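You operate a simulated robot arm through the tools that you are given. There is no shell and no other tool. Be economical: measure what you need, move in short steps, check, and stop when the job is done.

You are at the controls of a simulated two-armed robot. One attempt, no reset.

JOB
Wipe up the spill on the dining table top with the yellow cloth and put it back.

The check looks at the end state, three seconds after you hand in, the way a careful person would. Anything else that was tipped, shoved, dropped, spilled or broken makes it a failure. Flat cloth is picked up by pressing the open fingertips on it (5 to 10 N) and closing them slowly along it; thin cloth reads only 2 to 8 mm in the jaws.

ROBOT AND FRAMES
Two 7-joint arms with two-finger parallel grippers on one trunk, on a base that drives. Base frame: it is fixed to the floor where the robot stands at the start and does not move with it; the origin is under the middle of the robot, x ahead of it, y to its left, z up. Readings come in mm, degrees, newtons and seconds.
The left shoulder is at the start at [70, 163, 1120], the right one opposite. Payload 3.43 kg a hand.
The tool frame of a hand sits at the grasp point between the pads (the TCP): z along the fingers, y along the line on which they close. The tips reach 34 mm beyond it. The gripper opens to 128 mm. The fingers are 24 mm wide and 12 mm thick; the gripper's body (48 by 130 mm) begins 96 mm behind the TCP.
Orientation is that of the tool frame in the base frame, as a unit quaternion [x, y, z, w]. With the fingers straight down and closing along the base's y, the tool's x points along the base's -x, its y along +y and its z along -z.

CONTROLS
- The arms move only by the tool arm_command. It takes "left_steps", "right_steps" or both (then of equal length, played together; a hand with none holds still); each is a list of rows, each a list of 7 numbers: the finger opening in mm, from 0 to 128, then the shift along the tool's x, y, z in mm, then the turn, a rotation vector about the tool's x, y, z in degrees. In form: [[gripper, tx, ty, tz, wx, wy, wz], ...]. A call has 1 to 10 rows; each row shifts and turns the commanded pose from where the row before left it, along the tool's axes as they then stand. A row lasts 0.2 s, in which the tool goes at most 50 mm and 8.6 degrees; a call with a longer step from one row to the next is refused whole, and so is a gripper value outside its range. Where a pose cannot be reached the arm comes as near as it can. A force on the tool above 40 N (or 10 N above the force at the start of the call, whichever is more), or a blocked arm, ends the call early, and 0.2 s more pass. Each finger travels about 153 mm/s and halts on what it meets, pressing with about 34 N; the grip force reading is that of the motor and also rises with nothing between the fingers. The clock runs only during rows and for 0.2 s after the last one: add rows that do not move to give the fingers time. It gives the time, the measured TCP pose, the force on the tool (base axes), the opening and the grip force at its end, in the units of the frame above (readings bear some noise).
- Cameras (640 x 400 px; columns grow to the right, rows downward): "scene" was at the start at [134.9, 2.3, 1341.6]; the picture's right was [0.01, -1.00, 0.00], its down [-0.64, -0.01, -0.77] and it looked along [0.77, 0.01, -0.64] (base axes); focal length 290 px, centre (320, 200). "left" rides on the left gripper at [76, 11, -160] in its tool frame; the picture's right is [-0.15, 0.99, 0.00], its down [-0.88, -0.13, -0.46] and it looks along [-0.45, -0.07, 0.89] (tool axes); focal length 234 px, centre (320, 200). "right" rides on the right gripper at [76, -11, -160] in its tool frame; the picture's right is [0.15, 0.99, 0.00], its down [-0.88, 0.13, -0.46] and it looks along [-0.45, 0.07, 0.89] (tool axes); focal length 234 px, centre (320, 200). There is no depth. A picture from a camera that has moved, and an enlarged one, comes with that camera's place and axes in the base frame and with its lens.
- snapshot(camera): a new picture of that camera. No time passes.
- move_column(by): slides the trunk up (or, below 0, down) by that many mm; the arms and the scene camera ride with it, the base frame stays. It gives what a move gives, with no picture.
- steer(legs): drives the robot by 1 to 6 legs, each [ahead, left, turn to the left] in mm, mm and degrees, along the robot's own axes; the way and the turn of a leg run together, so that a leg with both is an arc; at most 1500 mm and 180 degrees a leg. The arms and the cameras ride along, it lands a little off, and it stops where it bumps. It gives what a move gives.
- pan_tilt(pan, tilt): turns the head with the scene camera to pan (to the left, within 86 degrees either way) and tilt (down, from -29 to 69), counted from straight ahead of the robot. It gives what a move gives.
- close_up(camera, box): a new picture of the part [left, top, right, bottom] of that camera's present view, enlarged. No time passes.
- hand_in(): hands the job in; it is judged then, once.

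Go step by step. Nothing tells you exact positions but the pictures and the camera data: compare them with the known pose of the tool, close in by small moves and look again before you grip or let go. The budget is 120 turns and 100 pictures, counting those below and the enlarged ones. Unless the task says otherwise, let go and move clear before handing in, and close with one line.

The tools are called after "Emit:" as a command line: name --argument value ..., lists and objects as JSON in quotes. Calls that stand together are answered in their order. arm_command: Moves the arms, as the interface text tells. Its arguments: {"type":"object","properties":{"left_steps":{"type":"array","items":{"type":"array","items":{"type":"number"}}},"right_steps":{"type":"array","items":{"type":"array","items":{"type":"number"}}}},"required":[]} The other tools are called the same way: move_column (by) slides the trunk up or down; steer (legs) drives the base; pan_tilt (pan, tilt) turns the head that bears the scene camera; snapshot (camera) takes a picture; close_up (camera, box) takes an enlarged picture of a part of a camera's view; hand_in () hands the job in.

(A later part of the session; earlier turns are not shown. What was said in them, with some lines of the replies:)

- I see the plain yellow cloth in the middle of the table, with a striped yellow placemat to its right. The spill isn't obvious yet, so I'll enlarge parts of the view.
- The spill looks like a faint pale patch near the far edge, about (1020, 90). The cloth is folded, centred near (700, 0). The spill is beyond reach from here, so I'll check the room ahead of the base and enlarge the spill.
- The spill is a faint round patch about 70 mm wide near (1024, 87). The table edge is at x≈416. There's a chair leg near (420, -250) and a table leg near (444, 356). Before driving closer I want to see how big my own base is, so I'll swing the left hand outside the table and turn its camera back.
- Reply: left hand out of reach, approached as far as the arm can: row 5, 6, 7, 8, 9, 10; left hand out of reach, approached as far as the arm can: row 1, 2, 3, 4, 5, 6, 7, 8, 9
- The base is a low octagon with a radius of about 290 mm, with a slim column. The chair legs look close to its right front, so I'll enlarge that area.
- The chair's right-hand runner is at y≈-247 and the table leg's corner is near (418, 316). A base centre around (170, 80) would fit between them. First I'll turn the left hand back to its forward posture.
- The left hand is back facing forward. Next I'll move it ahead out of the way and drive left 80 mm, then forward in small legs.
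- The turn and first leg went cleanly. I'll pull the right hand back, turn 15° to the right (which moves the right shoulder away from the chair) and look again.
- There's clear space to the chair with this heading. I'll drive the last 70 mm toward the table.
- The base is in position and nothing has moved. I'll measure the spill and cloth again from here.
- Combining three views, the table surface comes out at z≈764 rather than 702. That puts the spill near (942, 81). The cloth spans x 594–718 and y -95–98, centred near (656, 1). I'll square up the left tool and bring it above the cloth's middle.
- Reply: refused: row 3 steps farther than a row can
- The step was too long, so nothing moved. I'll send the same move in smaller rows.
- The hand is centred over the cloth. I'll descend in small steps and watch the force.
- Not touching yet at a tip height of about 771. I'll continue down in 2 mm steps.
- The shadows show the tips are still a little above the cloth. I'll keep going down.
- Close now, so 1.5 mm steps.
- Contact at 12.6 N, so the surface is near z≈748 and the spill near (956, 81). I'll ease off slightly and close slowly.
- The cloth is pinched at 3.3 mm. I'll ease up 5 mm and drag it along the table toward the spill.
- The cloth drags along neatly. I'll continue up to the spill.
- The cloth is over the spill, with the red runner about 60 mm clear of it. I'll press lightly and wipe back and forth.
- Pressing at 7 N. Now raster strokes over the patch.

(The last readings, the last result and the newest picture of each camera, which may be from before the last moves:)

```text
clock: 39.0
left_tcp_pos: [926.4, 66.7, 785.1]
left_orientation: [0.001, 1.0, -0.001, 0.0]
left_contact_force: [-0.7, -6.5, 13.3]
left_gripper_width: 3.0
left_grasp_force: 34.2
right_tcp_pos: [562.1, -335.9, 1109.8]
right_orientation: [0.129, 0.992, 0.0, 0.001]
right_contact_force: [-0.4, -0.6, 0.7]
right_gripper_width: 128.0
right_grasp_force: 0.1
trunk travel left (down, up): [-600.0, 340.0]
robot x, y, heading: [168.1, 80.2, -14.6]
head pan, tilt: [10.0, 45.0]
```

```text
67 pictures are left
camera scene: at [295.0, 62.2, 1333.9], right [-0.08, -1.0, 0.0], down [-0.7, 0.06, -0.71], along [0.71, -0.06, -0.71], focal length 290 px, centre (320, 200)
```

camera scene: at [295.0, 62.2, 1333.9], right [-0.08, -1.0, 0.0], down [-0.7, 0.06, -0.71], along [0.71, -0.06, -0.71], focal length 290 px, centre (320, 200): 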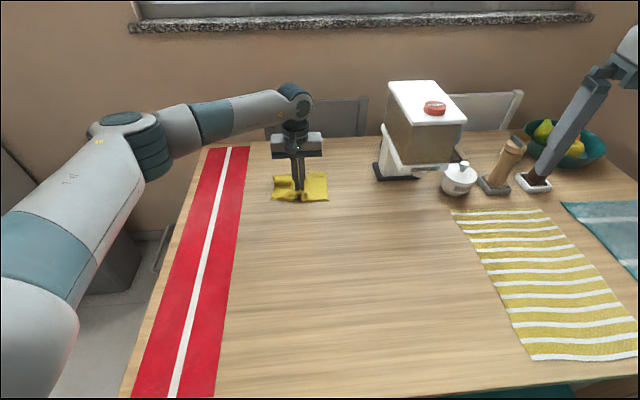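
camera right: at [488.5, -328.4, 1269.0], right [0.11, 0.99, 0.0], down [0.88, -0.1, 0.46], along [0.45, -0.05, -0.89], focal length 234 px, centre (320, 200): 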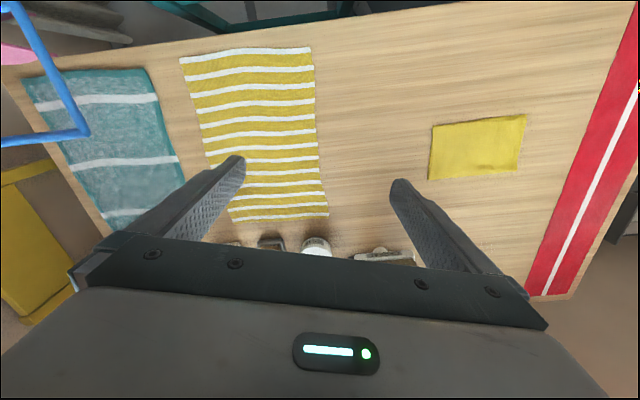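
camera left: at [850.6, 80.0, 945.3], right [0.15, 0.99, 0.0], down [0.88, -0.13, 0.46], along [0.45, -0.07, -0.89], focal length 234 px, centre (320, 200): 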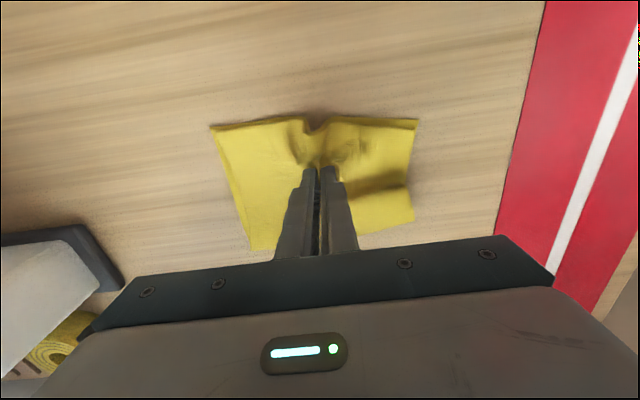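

The strokes are done. I'll drag the cloth back a little and inspect the spot.

Emit:
arm_command --left_steps '[[0, 20, 0, 0, 0, 0, 0], [0, 20, 0, -2, 0, 0, 0], [0, 20, -3, -3, 0, 0, 0], [0, 20, -4, 0, 0, 0, 0], [0, 20, -5, 0, 0, 0, 0], [0, 20, -5, 0, 0, 0, 0], [0, 20, -5, 0, 0, 0, 0], [0, 20, -6, 0, 0, 0, 0], [0, 0, 0, 0, 0, 0, 0]]'

Emit:
close_up --camera "scene" --box '[230, 140, 390, 240]'

Emit:
snapshot --camera "left"

```text
clock: 41.0
left_tcp_pos: [771.2, 42.9, 789.5]
left_orientation: [0.0, 1.0, 0.0, 0.0]
left_contact_force: [-0.1, 0.4, 0.3]
left_gripper_width: 3.3
left_grasp_force: 33.9
right_tcp_pos: [564.0, -335.4, 1108.6]
right_orientation: [0.129, 0.992, 0.001, 0.0]
right_contact_force: [-1.1, -0.9, -0.4]
right_gripper_width: 128.0
right_grasp_force: 0.0
trunk travel left (down, up): [-600.0, 340.0]
robot x, y, heading: [170.1, 79.5, -15.1]
head pan, tilt: [10.0, 45.0]
```

```text
4.00 times, centred on (310, 190) of scene
camera zoom: at [297.0, 62.4, 1333.6], right [-0.08, -1.0, 0.0], down [-0.7, 0.06, -0.71], along [0.7, -0.06, -0.71], focal length 1162 px, centre (360, 240)
```

zoom: 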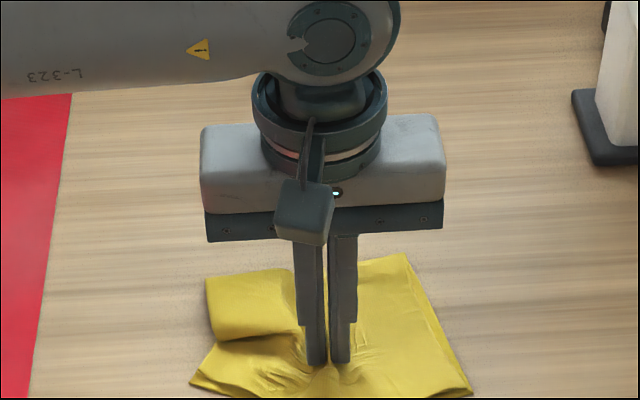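

```text
65 pictures are left
camera left: at [694.3, 54.0, 949.2], right [0.15, 0.99, 0.0], down [0.88, -0.13, 0.46], along [0.45, -0.07, -0.89], focal length 234 px, centre (320, 200)
```

left: 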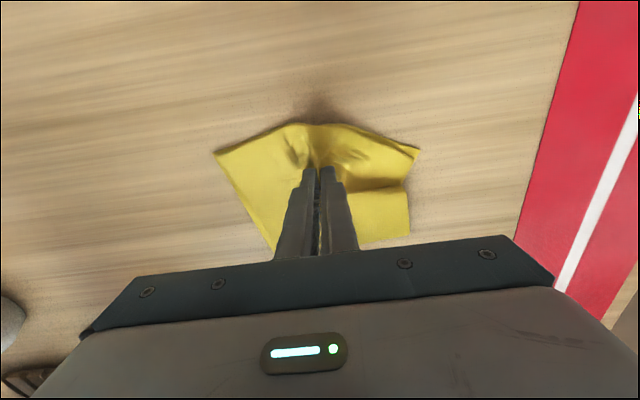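

The gripper still hides the spot. I'll bring the cloth further back toward its place and look again.

Emit:
arm_command --left_steps '[[0, 20, -5, 0, 0, 0, 0], [0, 20, -5, 0, 0, 0, 0], [0, 20, -7, 0, 0, 0, 0], [0, 20, -7, 0, 0, 0, 0], [0, 20, -8, 0, 0, 0, 0], [0, 15, -8, 0, 0, 0, 0], [0, 0, 0, 0, 0, 0, 0]]'

Emit:
close_up --camera "scene" --box '[230, 140, 390, 240]'

Emit:
snapshot --camera "scene"

```text
clock: 42.6
left_tcp_pos: [654.0, 1.4, 789.6]
left_orientation: [0.0, 1.0, 0.0, 0.0]
left_contact_force: [0.9, 0.1, -0.5]
left_gripper_width: 3.2
left_grasp_force: 34.2
right_tcp_pos: [564.7, -336.5, 1108.9]
right_orientation: [0.129, 0.992, 0.0, 0.0]
right_contact_force: [0.6, 0.1, 0.3]
right_gripper_width: 128.0
right_grasp_force: 0.2
trunk travel left (down, up): [-600.0, 340.0]
robot x, y, heading: [167.0, 78.9, -15.1]
head pan, tilt: [10.0, 45.0]
```

```text
4.00 times, centred on (310, 190) of scene
camera zoom: at [297.0, 62.6, 1333.7], right [-0.08, -1.0, 0.0], down [-0.7, 0.06, -0.71], along [0.7, -0.06, -0.71], focal length 1162 px, centre (360, 240)
```

zoom: 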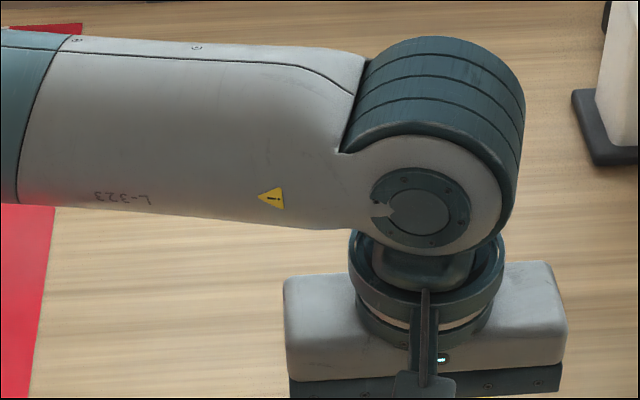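

```text
63 pictures are left
camera scene: at [297.0, 62.6, 1333.7], right [-0.08, -1.0, 0.0], down [-0.7, 0.06, -0.71], along [0.7, -0.06, -0.71], focal length 290 px, centre (320, 200)
```

scene: 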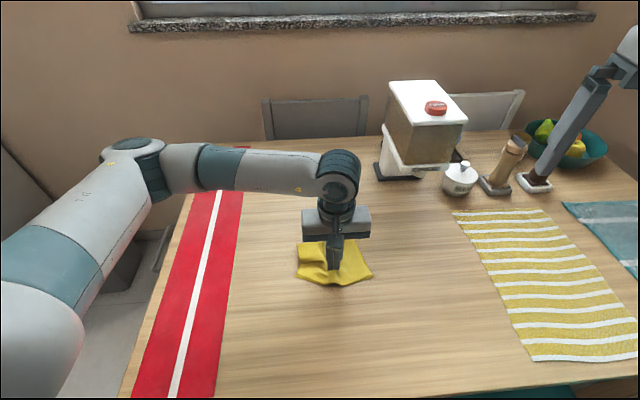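

The forearm is blocking the spot now. I'll overshoot back about 65 mm, which should clear the view and let a forward drag straighten the cloth afterwards.

Emit:
arm_command --left_steps '[[0, 20, 0, 0, 0, 0, 0], [0, 20, 0, 0, 0, 0, 0], [0, 20, 0, 0, 0, 0, 0], [0, 10, 0, 0, 0, 0, 0], [0, 0, 0, 0, 0, 0, 0]]'

Emit:
snapshot --camera "scene"

Emit:
snapshot --camera "left"

```text
clock: 43.8
left_tcp_pos: [585.0, 0.7, 789.9]
left_orientation: [0.001, 1.0, 0.0, 0.0]
left_contact_force: [0.9, 0.9, 0.5]
left_gripper_width: 3.3
left_grasp_force: 34.1
right_tcp_pos: [564.0, -336.3, 1108.1]
right_orientation: [0.128, 0.992, 0.0, 0.001]
right_contact_force: [0.7, 0.3, 1.1]
right_gripper_width: 127.9
right_grasp_force: 0.1
trunk travel left (down, up): [-600.0, 340.0]
robot x, y, heading: [170.5, 82.7, -14.8]
head pan, tilt: [10.0, 45.0]
```

```text
62 pictures are left
camera scene: at [296.9, 62.3, 1333.7], right [-0.08, -1.0, 0.0], down [-0.7, 0.06, -0.71], along [0.7, -0.06, -0.71], focal length 290 px, centre (320, 200)
```

scene: 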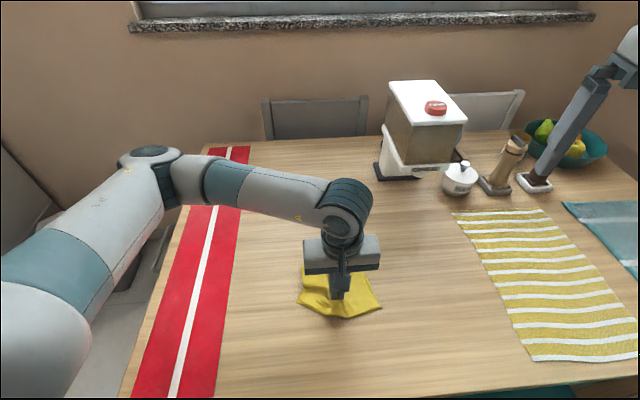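

```text
61 pictures are left
camera left: at [508.0, 13.0, 948.9], right [0.15, 0.99, 0.0], down [0.88, -0.13, 0.46], along [0.45, -0.07, -0.89], focal length 234 px, centre (320, 200)
```

left: 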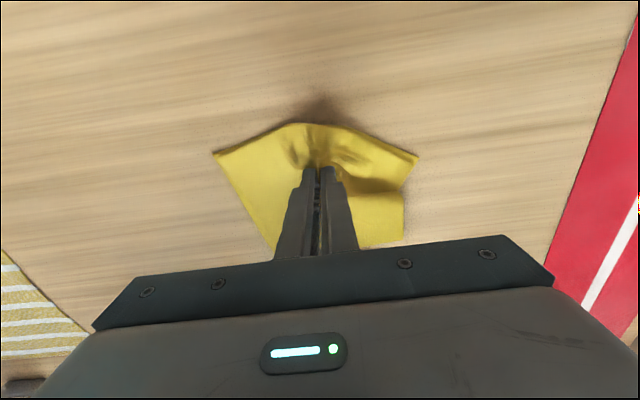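

Emit:
close_up --camera "right" --box '[420, 170, 580, 290]'

```text
3.33 times, centred on (500, 230) of right
camera zoom: at [488.9, -328.4, 1268.9], right [0.11, 0.99, 0.0], down [0.88, -0.1, 0.46], along [0.45, -0.05, -0.89], focal length 781 px, centre (-280, 100)
```

zoom: 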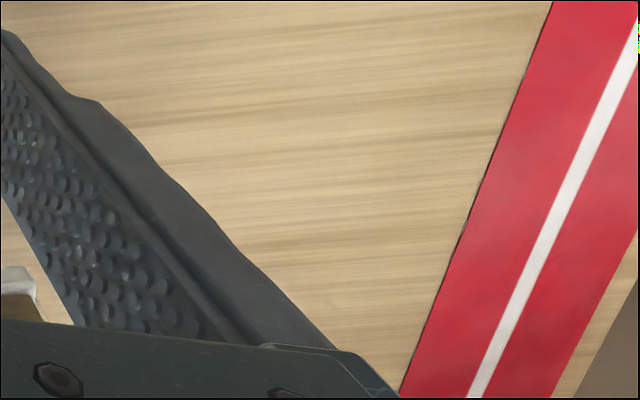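

The visible part looks clean. I'll shift the right hand a little for a full view of the spot.

Emit:
arm_command --right_steps '[[100, -35, 0, 0, 0, 0, 0], [60, -35, 0, 0, 0, 0, 0], [60, -35, 0, 0, 0, 0, 0], [60, 0, 0, 0, 0, 0, 0]]'

Emit:
close_up --camera "right" --box '[400, 120, 580, 232]'

```text
clock: 44.8
left_tcp_pos: [583.4, -0.1, 789.7]
left_orientation: [0.0, 1.0, 0.001, 0.0]
left_contact_force: [0.4, 0.4, 0.6]
left_gripper_width: 3.0
left_grasp_force: 34.3
right_tcp_pos: [664.7, -363.0, 1107.8]
right_orientation: [0.129, 0.992, -0.001, 0.001]
right_contact_force: [0.1, -0.3, -0.2]
right_gripper_width: 60.2
right_grasp_force: 0.1
trunk travel left (down, up): [-600.0, 340.0]
robot x, y, heading: [166.1, 80.3, -14.7]
head pan, tilt: [10.0, 45.0]
```

```text
3.56 times, centred on (490, 176) of right
camera zoom: at [589.2, -355.6, 1267.9], right [0.11, 0.99, 0.0], down [0.88, -0.1, 0.46], along [0.45, -0.05, -0.89], focal length 833 px, centre (-284, 285)
```

zoom: 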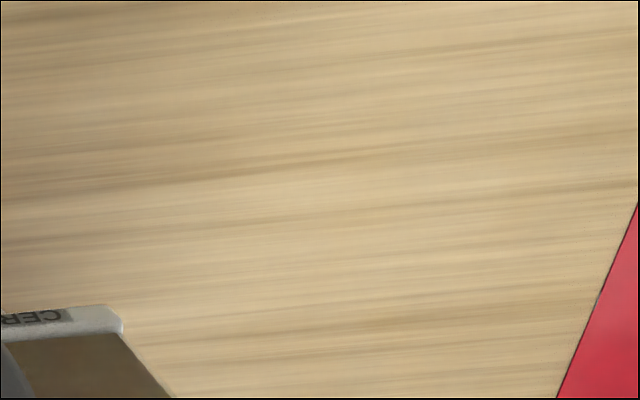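

The spot is clean. Next I'll drag the cloth forward to its original place so the trailing near edge unrolls.

Emit:
arm_command --left_steps '[[0, 10, 0, 0, 0, 0, 0], [0, -10, 0, 0, 0, 0, 0], [0, -15, 0, 0, 0, 0, 0], [0, -15, 0, 0, 0, 0, 0], [0, -15, 0, 0, 0, 0, 0], [0, -15, 0, 0, 0, 0, 0], [0, -10, 0, 0, 0, 0, 0], [0, 0, 0, 0, 0, 0, 0]]'

Emit:
snapshot --camera "left"

Emit:
close_up --camera "scene" --box '[250, 190, 410, 310]'

```text
clock: 46.6
left_tcp_pos: [652.2, 0.4, 789.1]
left_orientation: [0.0, 1.0, 0.0, -0.001]
left_contact_force: [-0.2, 0.3, 0.7]
left_gripper_width: 3.2
left_grasp_force: 34.1
right_tcp_pos: [664.6, -364.4, 1107.9]
right_orientation: [0.128, 0.992, 0.0, 0.0]
right_contact_force: [0.4, -0.7, 0.5]
right_gripper_width: 60.1
right_grasp_force: 0.1
trunk travel left (down, up): [-600.0, 340.0]
robot x, y, heading: [166.6, 81.0, -14.7]
head pan, tilt: [10.0, 45.0]
```

```text
58 pictures are left
camera left: at [578.1, 13.5, 949.2], right [0.15, 0.99, 0.0], down [0.88, -0.13, 0.46], along [0.45, -0.07, -0.89], focal length 234 px, centre (320, 200)
```

left: 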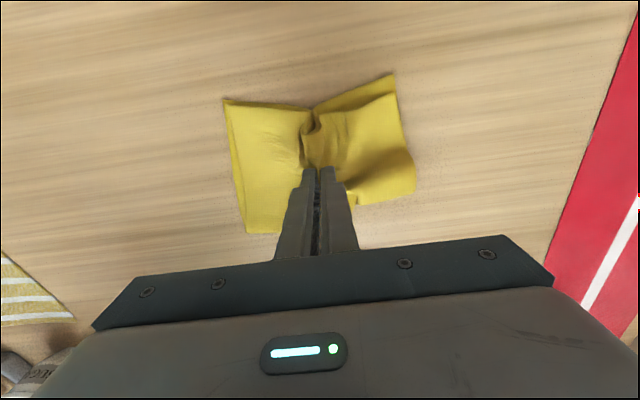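

```text
3.33 times, centred on (330, 250) of scene
camera zoom: at [296.7, 62.2, 1333.7], right [-0.08, -1.0, 0.0], down [-0.7, 0.06, -0.71], along [0.7, -0.06, -0.71], focal length 968 px, centre (287, 33)
```

zoom: 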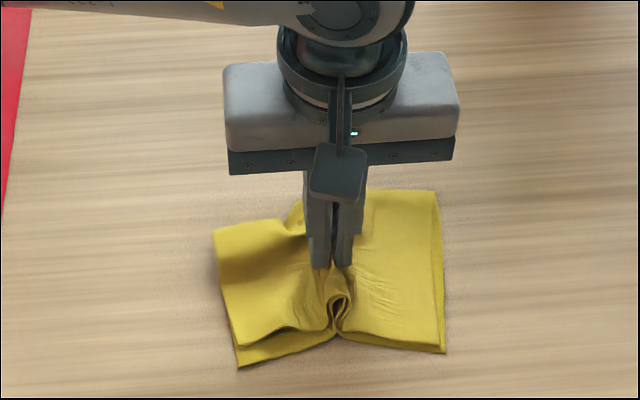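

The cloth is in its place and nearly as it was, apart from a pinch ridge. I'll press lightly and open the fingers slowly to spread the ridge flat.

Emit:
arm_command --left_steps '[[0, -3, 0, 2.5, 0, 0, 0], [0, 0, 0, 2, 0, 0, 0], [6, 0, 0, 0, 0, 0, 0], [12, 0, 0, 0, 0, 0, 0], [18, 0, 0, 0, 0, 0, 0], [24, 0, 0, 0, 0, 0, 0], [30, 0, 0, 0, 0, 0, 0], [37, 0, 0, 0, 0, 0, 0], [44, 0, 0, 0, 0, 0, 0], [48, 0, 0, 0, 0, 0, 0]]'

Emit:
snapshot --camera "left"

```text
clock: 48.8
left_tcp_pos: [656.4, 1.4, 786.3]
left_orientation: [-0.001, 1.0, 0.0, 0.001]
left_contact_force: [0.1, -0.7, 15.6]
left_gripper_width: 43.5
left_grasp_force: 0.0
right_tcp_pos: [662.9, -364.2, 1108.2]
right_orientation: [0.129, 0.992, 0.0, 0.0]
right_contact_force: [0.2, 0.3, 0.4]
right_gripper_width: 60.0
right_grasp_force: 0.1
trunk travel left (down, up): [-600.0, 340.0]
robot x, y, heading: [167.5, 80.0, -15.0]
head pan, tilt: [10.0, 45.0]
```

```text
56 pictures are left
camera left: at [579.6, 13.9, 945.2], right [0.15, 0.99, 0.0], down [0.88, -0.13, 0.46], along [0.45, -0.07, -0.89], focal length 234 px, centre (320, 200)
```

left: 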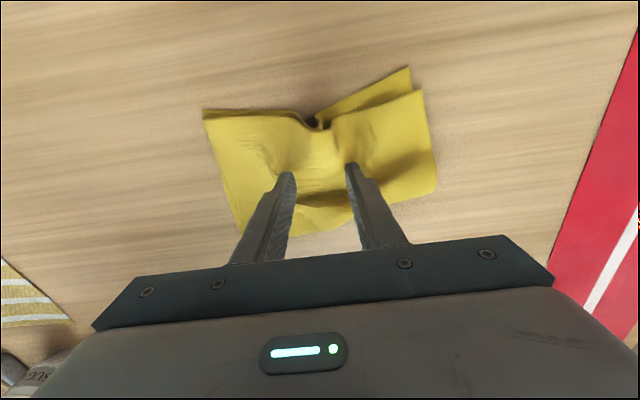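

It spread nicely. I'll lift straight up slowly and look.

Emit:
arm_command --left_steps '[[48, 0, 0, -3, 0, 0, 0], [48, 0, 0, -10, 0, 0, 0], [48, 0, 0, -30, 0, 0, 0], [48, 0, 0, -40, 0, 0, 0], [48, 0, 0, -40, 0, 0, 0], [48, 0, 0, -40, 0, 0, 0], [48, 0, 0, -40, 0, 0, 0], [48, 0, 0, 0, 0, 0, 0]]'

Emit:
snapshot --camera "left"

Emit:
close_up --camera "scene" --box '[250, 190, 410, 310]'

```text
clock: 50.6
left_tcp_pos: [657.1, 1.8, 986.9]
left_orientation: [0.0, 1.0, 0.0, 0.0]
left_contact_force: [-0.2, -0.3, -0.3]
left_gripper_width: 47.7
left_grasp_force: 0.0
right_tcp_pos: [665.0, -363.7, 1107.3]
right_orientation: [0.129, 0.992, -0.001, 0.0]
right_contact_force: [0.5, 0.2, 0.2]
right_gripper_width: 60.2
right_grasp_force: 0.1
trunk travel left (down, up): [-600.0, 340.0]
robot x, y, heading: [170.0, 83.5, -15.0]
head pan, tilt: [10.0, 45.0]
```

```text
55 pictures are left
camera left: at [581.0, 13.6, 1147.0], right [0.15, 0.99, 0.0], down [0.88, -0.13, 0.46], along [0.45, -0.07, -0.89], focal length 234 px, centre (320, 200)
```

left: 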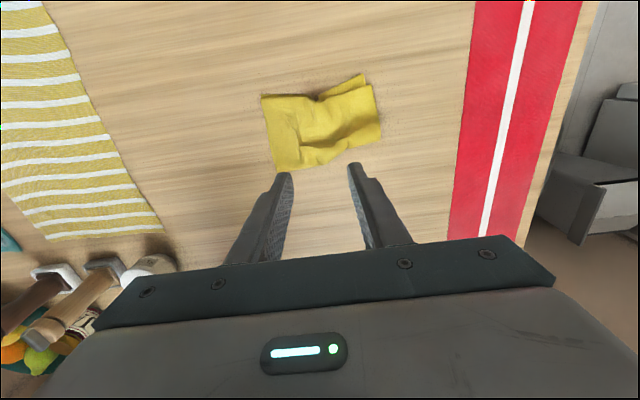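

```text
3.33 times, centred on (330, 250) of scene
camera zoom: at [297.3, 62.4, 1333.6], right [-0.08, -1.0, 0.0], down [-0.71, 0.06, -0.71], along [0.7, -0.06, -0.71], focal length 968 px, centre (287, 33)
```

zoom: 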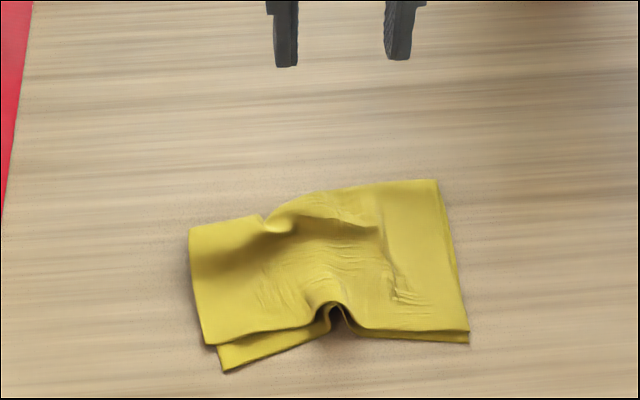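

The cloth is released but slightly rumpled and about 20 mm too near. I'll smooth it by pressing both open fingertips on its halves and stroking ahead and outward gently.

Emit:
arm_command --left_steps '[[70, 10, -3, 40, 0, 0, 0], [70, 10, 0, 40, 0, 0, 0], [70, 0, 0, 40, 0, 0, 0], [70, 0, 0, 40, 0, 0, 0], [70, 0, 0, 25, 0, 0, 0], [70, 0, 0, 8, 0, 0, 0], [70, 0, 0, 4, 0, 0, 0], [70, 0, 0, 2, 0, 0, 0], [70, 0, 0, 0, 0, 0, 0]]'

```text
clock: 52.6
left_tcp_pos: [637.2, -1.3, 789.4]
left_orientation: [-0.001, 1.0, -0.001, 0.0]
left_contact_force: [-0.9, 0.4, 0.0]
left_gripper_width: 69.9
left_grasp_force: 0.1
right_tcp_pos: [664.8, -363.7, 1107.0]
right_orientation: [0.129, 0.992, 0.0, 0.0]
right_contact_force: [0.0, 0.1, -0.2]
right_gripper_width: 60.2
right_grasp_force: 0.0
trunk travel left (down, up): [-600.0, 340.0]
robot x, y, heading: [169.0, 82.1, -14.7]
head pan, tilt: [10.0, 45.0]
```

Emit:
arm_command --left_steps '[[70, 0, 0, 2, 0, 0, 0], [70, 0, 0, 1.5, 0, 0, 0], [70, 0, 0, 1, 0, 0, 0], [70, 0, 0, 0, 0, 0, 0]]'

Emit:
snapshot --camera "left"

```text
clock: 53.6
left_tcp_pos: [636.3, -1.6, 786.2]
left_orientation: [0.0, 1.0, -0.001, 0.0]
left_contact_force: [0.9, 2.0, 16.2]
left_gripper_width: 70.0
left_grasp_force: 0.0
right_tcp_pos: [665.0, -361.7, 1108.4]
right_orientation: [0.128, 0.992, 0.0, 0.001]
right_contact_force: [0.6, -0.5, -0.7]
right_gripper_width: 60.1
right_grasp_force: 0.0
trunk travel left (down, up): [-600.0, 340.0]
robot x, y, heading: [168.5, 83.2, -14.9]
head pan, tilt: [10.0, 45.0]
```

```text
53 pictures are left
camera left: at [560.3, 11.0, 945.1], right [0.15, 0.99, 0.0], down [0.88, -0.13, 0.46], along [0.45, -0.07, -0.89], focal length 234 px, centre (320, 200)
```

left: 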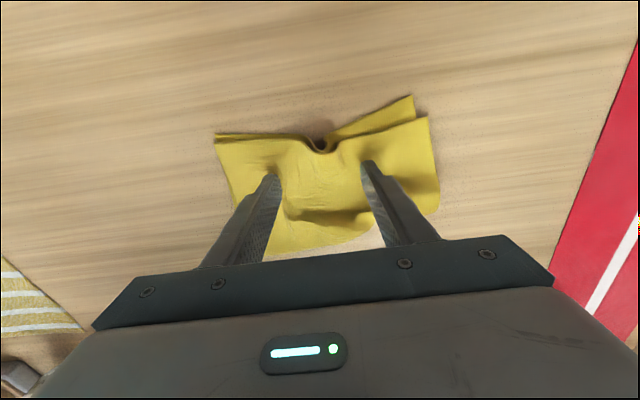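

Contact is light and even. Now the gentle stroke ahead and outward.

Emit:
arm_command --left_steps '[[76, -1, 0, 0, 0, 0, 0], [84, -2, 0, 0, 0, 0, 0], [92, -4, 0, 0, 0, 0, 0], [96, -5, 0, 0, 0, 0, 0], [100, -5, 0, 0, 0, 0, 0], [102, -5, 0, 0, 0, 0, 0], [102, 0, 0, 0, 0, 0, 0]]'

Emit:
snapshot --camera "left"

Emit:
close_up --camera "scene" --box '[250, 190, 410, 310]'

```text
clock: 55.2
left_tcp_pos: [657.8, -0.9, 785.6]
left_orientation: [0.001, 1.0, -0.001, 0.001]
left_contact_force: [-5.6, 0.4, 12.9]
left_gripper_width: 97.6
left_grasp_force: 0.1
right_tcp_pos: [663.8, -361.3, 1108.5]
right_orientation: [0.129, 0.992, 0.0, 0.001]
right_contact_force: [-0.3, -0.9, -0.4]
right_gripper_width: 60.0
right_grasp_force: 0.0
trunk travel left (down, up): [-600.0, 340.0]
robot x, y, heading: [167.8, 78.8, -14.8]
head pan, tilt: [10.0, 45.0]
```

```text
52 pictures are left
camera left: at [581.8, 10.7, 945.2], right [0.15, 0.99, 0.0], down [0.88, -0.13, 0.46], along [0.45, -0.07, -0.89], focal length 234 px, centre (320, 200)
```

left: 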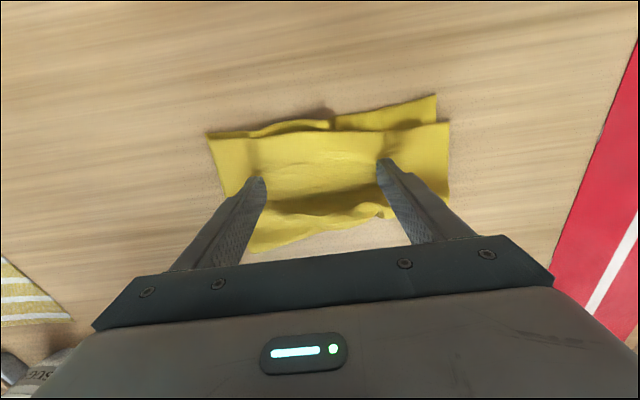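

```text
3.33 times, centred on (330, 250) of scene
camera zoom: at [295.0, 62.5, 1333.9], right [-0.08, -1.0, 0.0], down [-0.7, 0.06, -0.71], along [0.71, -0.06, -0.71], focal length 968 px, centre (287, 33)
```

zoom: 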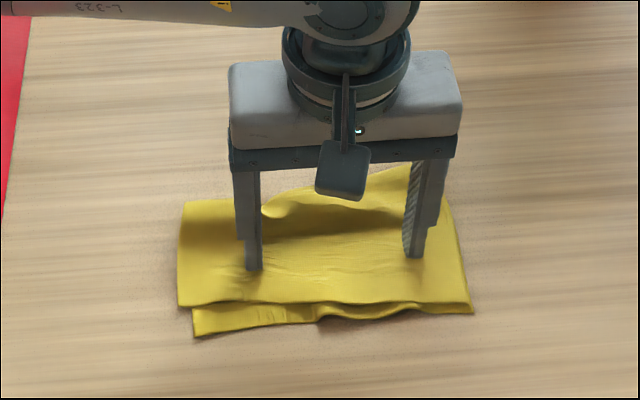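

The pinch ridge is gone and the cloth has spread. I'll lift and look.

Emit:
arm_command --left_steps '[[98, 0, 0, -3, 0, 0, 0], [98, 0, 0, -10, 0, 0, 0], [98, 0, 0, -40, 0, 0, 0], [98, 0, 0, -40, 0, 0, 0], [98, 0, 0, -45, 0, 0, 0], [98, 0, 0, -45, 0, 0, 0], [98, 0, 0, -20, 0, 0, 0], [98, 0, 0, 0, 0, 0, 0]]'

Emit:
close_up --camera "left" --box '[230, 60, 410, 190]'

Emit:
close_up --camera "scene" --box '[250, 190, 410, 310]'

```text
clock: 57.0
left_tcp_pos: [658.0, 0.3, 986.7]
left_orientation: [0.0, 1.0, 0.0, 0.0]
left_contact_force: [0.2, -0.4, -0.3]
left_gripper_width: 97.6
left_grasp_force: 0.0
right_tcp_pos: [664.1, -363.2, 1107.1]
right_orientation: [0.129, 0.992, 0.0, 0.0]
right_contact_force: [0.8, -0.3, 0.0]
right_gripper_width: 60.0
right_grasp_force: 0.2
trunk travel left (down, up): [-600.0, 340.0]
robot x, y, heading: [167.0, 79.7, -14.7]
head pan, tilt: [10.0, 45.0]
```

```text
3.08 times, centred on (320, 125) of left
camera zoom: at [582.0, 11.9, 1146.6], right [0.15, 0.99, 0.0], down [0.88, -0.13, 0.46], along [0.45, -0.07, -0.89], focal length 720 px, centre (320, 431)
```

zoom: 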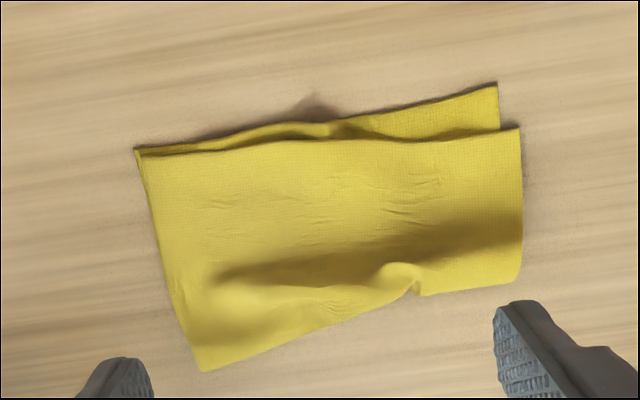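

```text
3.33 times, centred on (330, 250) of scene
camera zoom: at [296.9, 62.4, 1333.7], right [-0.08, -1.0, 0.0], down [-0.7, 0.06, -0.71], along [0.7, -0.06, -0.71], focal length 968 px, centre (287, 33)
```

zoom: 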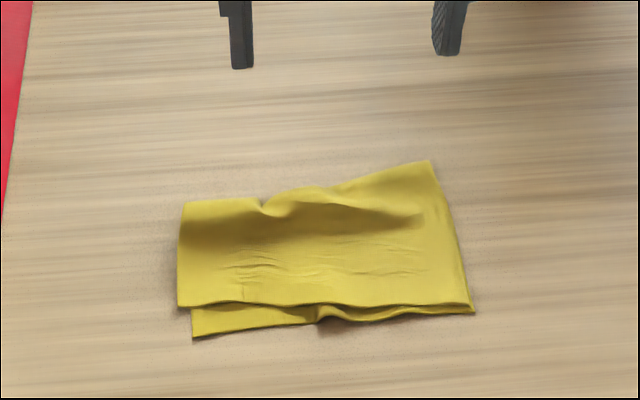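

Nearly there: the far-left edge sits about 18 mm short, with a soft ridge behind it. One more small stroke there should flatten it.

Emit:
arm_command --left_steps '[[40, -12, 20, 35, 0, 0, 0], [40, -12, 20, 35, 0, 0, 0], [40, -11, 18, 35, 0, 0, 0], [40, 0, 0, 40, 0, 0, 0], [40, 0, 0, 35, 0, 0, 0], [40, 0, 0, 12, 0, 0, 0], [40, 0, 0, 4, 0, 0, 0], [40, 0, 0, 2.5, 0, 0, 0], [40, 0, 0, 1.5, 0, 0, 0], [40, 0, 0, 0, 0, 0, 0]]'

Emit:
snapshot --camera "left"

```text
clock: 59.2
left_tcp_pos: [692.7, 56.3, 787.7]
left_orientation: [0.0, 1.0, -0.001, 0.0]
left_contact_force: [-1.3, 0.1, 8.3]
left_gripper_width: 39.8
left_grasp_force: 0.0
right_tcp_pos: [664.2, -363.2, 1107.5]
right_orientation: [0.129, 0.992, 0.0, 0.0]
right_contact_force: [-0.6, 0.3, 0.2]
right_gripper_width: 59.9
right_grasp_force: 0.2
trunk travel left (down, up): [-600.0, 340.0]
robot x, y, heading: [167.8, 80.9, -15.0]
head pan, tilt: [10.0, 45.0]
```

```text
48 pictures are left
camera left: at [617.3, 69.4, 947.4], right [0.15, 0.99, 0.0], down [0.88, -0.13, 0.46], along [0.45, -0.07, -0.89], focal length 234 px, centre (320, 200)
```

left: 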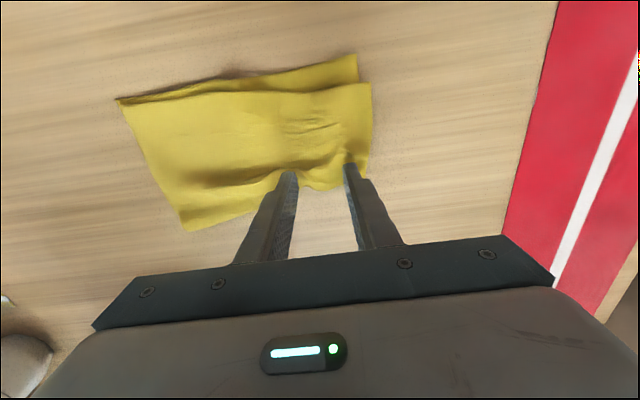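

In contact at 8 N on the far-left strip. I'll stroke it 16 mm ahead and lift.

Emit:
arm_command --left_steps '[[40, -4, 0, 0, 0, 0, 0], [40, -4, 0, 0, 0, 0, 0], [40, -4, 0, 0, 0, 0, 0], [40, -4, 0, 0, 0, 0, 0], [40, 0, 0, -4, 0, 0, 0], [40, 0, 0, -20, 0, 0, 0], [40, 0, 0, -45, 0, 0, 0], [40, 0, 0, -45, 0, 0, 0], [40, 0, 0, -45, 0, 0, 0], [40, 0, 0, -45, 0, 0, 0]]'

Emit:
snapshot --camera "left"

Emit:
close_up --camera "scene" --box '[250, 190, 410, 310]'

```text
clock: 61.4
left_tcp_pos: [708.5, 56.3, 990.8]
left_orientation: [0.001, 1.0, 0.001, 0.0]
left_contact_force: [0.4, 0.3, -0.4]
left_gripper_width: 39.9
left_grasp_force: 0.1
right_tcp_pos: [664.0, -364.1, 1107.7]
right_orientation: [0.129, 0.992, 0.0, -0.001]
right_contact_force: [0.3, 0.5, 0.2]
right_gripper_width: 59.9
right_grasp_force: 0.0
trunk travel left (down, up): [-600.0, 340.0]
robot x, y, heading: [167.2, 81.5, -14.8]
head pan, tilt: [10.0, 45.0]
```

```text
47 pictures are left
camera left: at [632.6, 68.8, 1150.6], right [0.15, 0.99, 0.0], down [0.88, -0.13, 0.46], along [0.45, -0.07, -0.89], focal length 234 px, centre (320, 200)
```

left: 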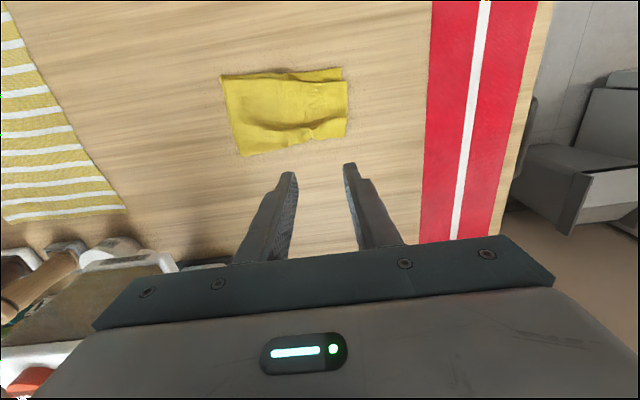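

```text
3.33 times, centred on (330, 250) of scene
camera zoom: at [296.2, 62.1, 1333.7], right [-0.08, -1.0, 0.0], down [-0.7, 0.06, -0.71], along [0.7, -0.06, -0.71], focal length 968 px, centre (287, 33)
```

zoom: 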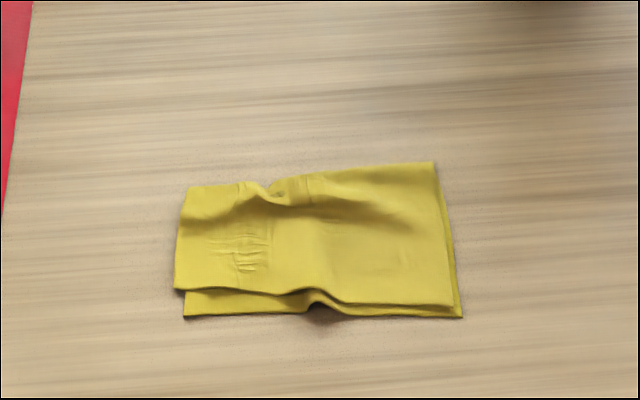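

The cloth now lies flat, folded and square, back in its place within about a centimetre or two. I'll lift the arm clear and check the whole table.

Emit:
arm_command --left_steps '[[40, 20, 40, -15, 0, 0, 0], [40, 20, 40, -15, 0, 0, 0], [40, 20, 40, -15, 0, 0, 0], [40, 20, 40, -15, 0, 0, 0], [40, 20, 40, -15, 0, 0, 0], [40, 20, 0, -15, 0, 0, 0], [40, 0, 0, 0, 0, 0, 0]]'

Emit:
snapshot --camera "scene"

Emit:
snapshot --camera "left"

Emit:
close_up --camera "right" --box '[400, 120, 580, 232]'

```text
clock: 63.0
left_tcp_pos: [589.9, 257.4, 1082.3]
left_orientation: [0.0, 1.0, 0.0, -0.001]
left_contact_force: [-0.8, -0.2, -0.2]
left_gripper_width: 39.7
left_grasp_force: 0.1
right_tcp_pos: [665.3, -362.2, 1107.7]
right_orientation: [0.129, 0.992, 0.0, 0.0]
right_contact_force: [0.5, -0.1, -0.4]
right_gripper_width: 60.0
right_grasp_force: 0.0
trunk travel left (down, up): [-600.0, 340.0]
robot x, y, heading: [167.8, 78.1, -14.8]
head pan, tilt: [10.0, 45.0]
```

```text
45 pictures are left
camera scene: at [297.1, 63.2, 1333.6], right [-0.08, -1.0, 0.0], down [-0.7, 0.06, -0.71], along [0.7, -0.06, -0.71], focal length 290 px, centre (320, 200)
```

scene: 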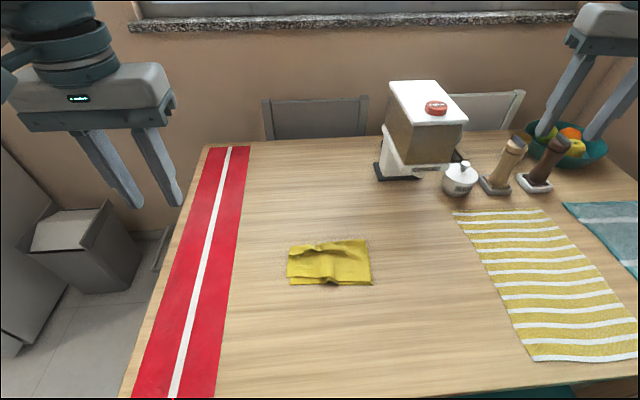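

```text
44 pictures are left
camera left: at [513.9, 270.0, 1242.1], right [0.15, 0.99, 0.0], down [0.88, -0.13, 0.46], along [0.45, -0.07, -0.89], focal length 234 px, centre (320, 200)
```

left: 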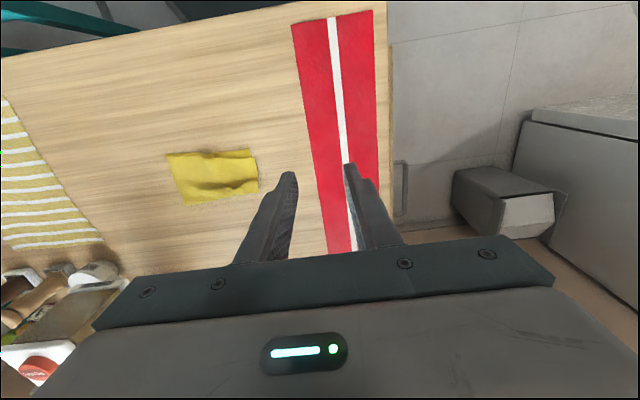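

```text
3.56 times, centred on (490, 176) of right
camera zoom: at [590.1, -354.5, 1267.8], right [0.11, 0.99, 0.0], down [0.88, -0.1, 0.46], along [0.45, -0.05, -0.89], focal length 833 px, centre (-284, 285)
```

zoom: 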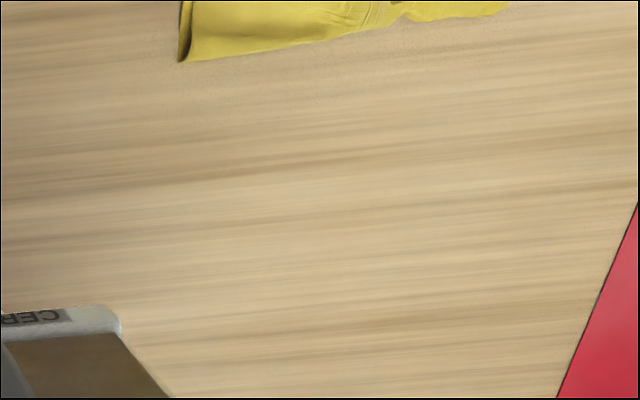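

Emit:
close_up --camera "scene" --box '[230, 140, 422, 300]'

```text
2.50 times, centred on (326, 220) of scene
camera zoom: at [297.1, 63.2, 1333.6], right [-0.08, -1.0, 0.0], down [-0.7, 0.06, -0.71], along [0.7, -0.06, -0.71], focal length 726 px, centre (305, 150)
```

zoom: 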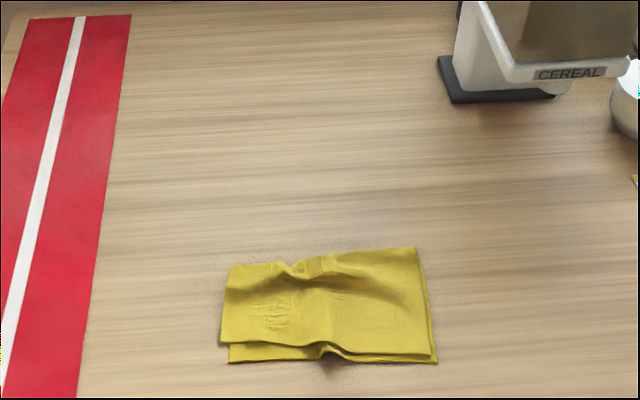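

The spill is gone, the cloth is flat in its original spot, nothing else has moved, and both hands are clear, so I'm handing in.

Emit:
hand_in

```text
The job is handed in.
```

I wiped up the spill with the yellow cloth and put the cloth back, still folded, within about 1–2 cm of where it was. It has a few soft wrinkles left, and the final pictures show nothing else on the table disturbed.
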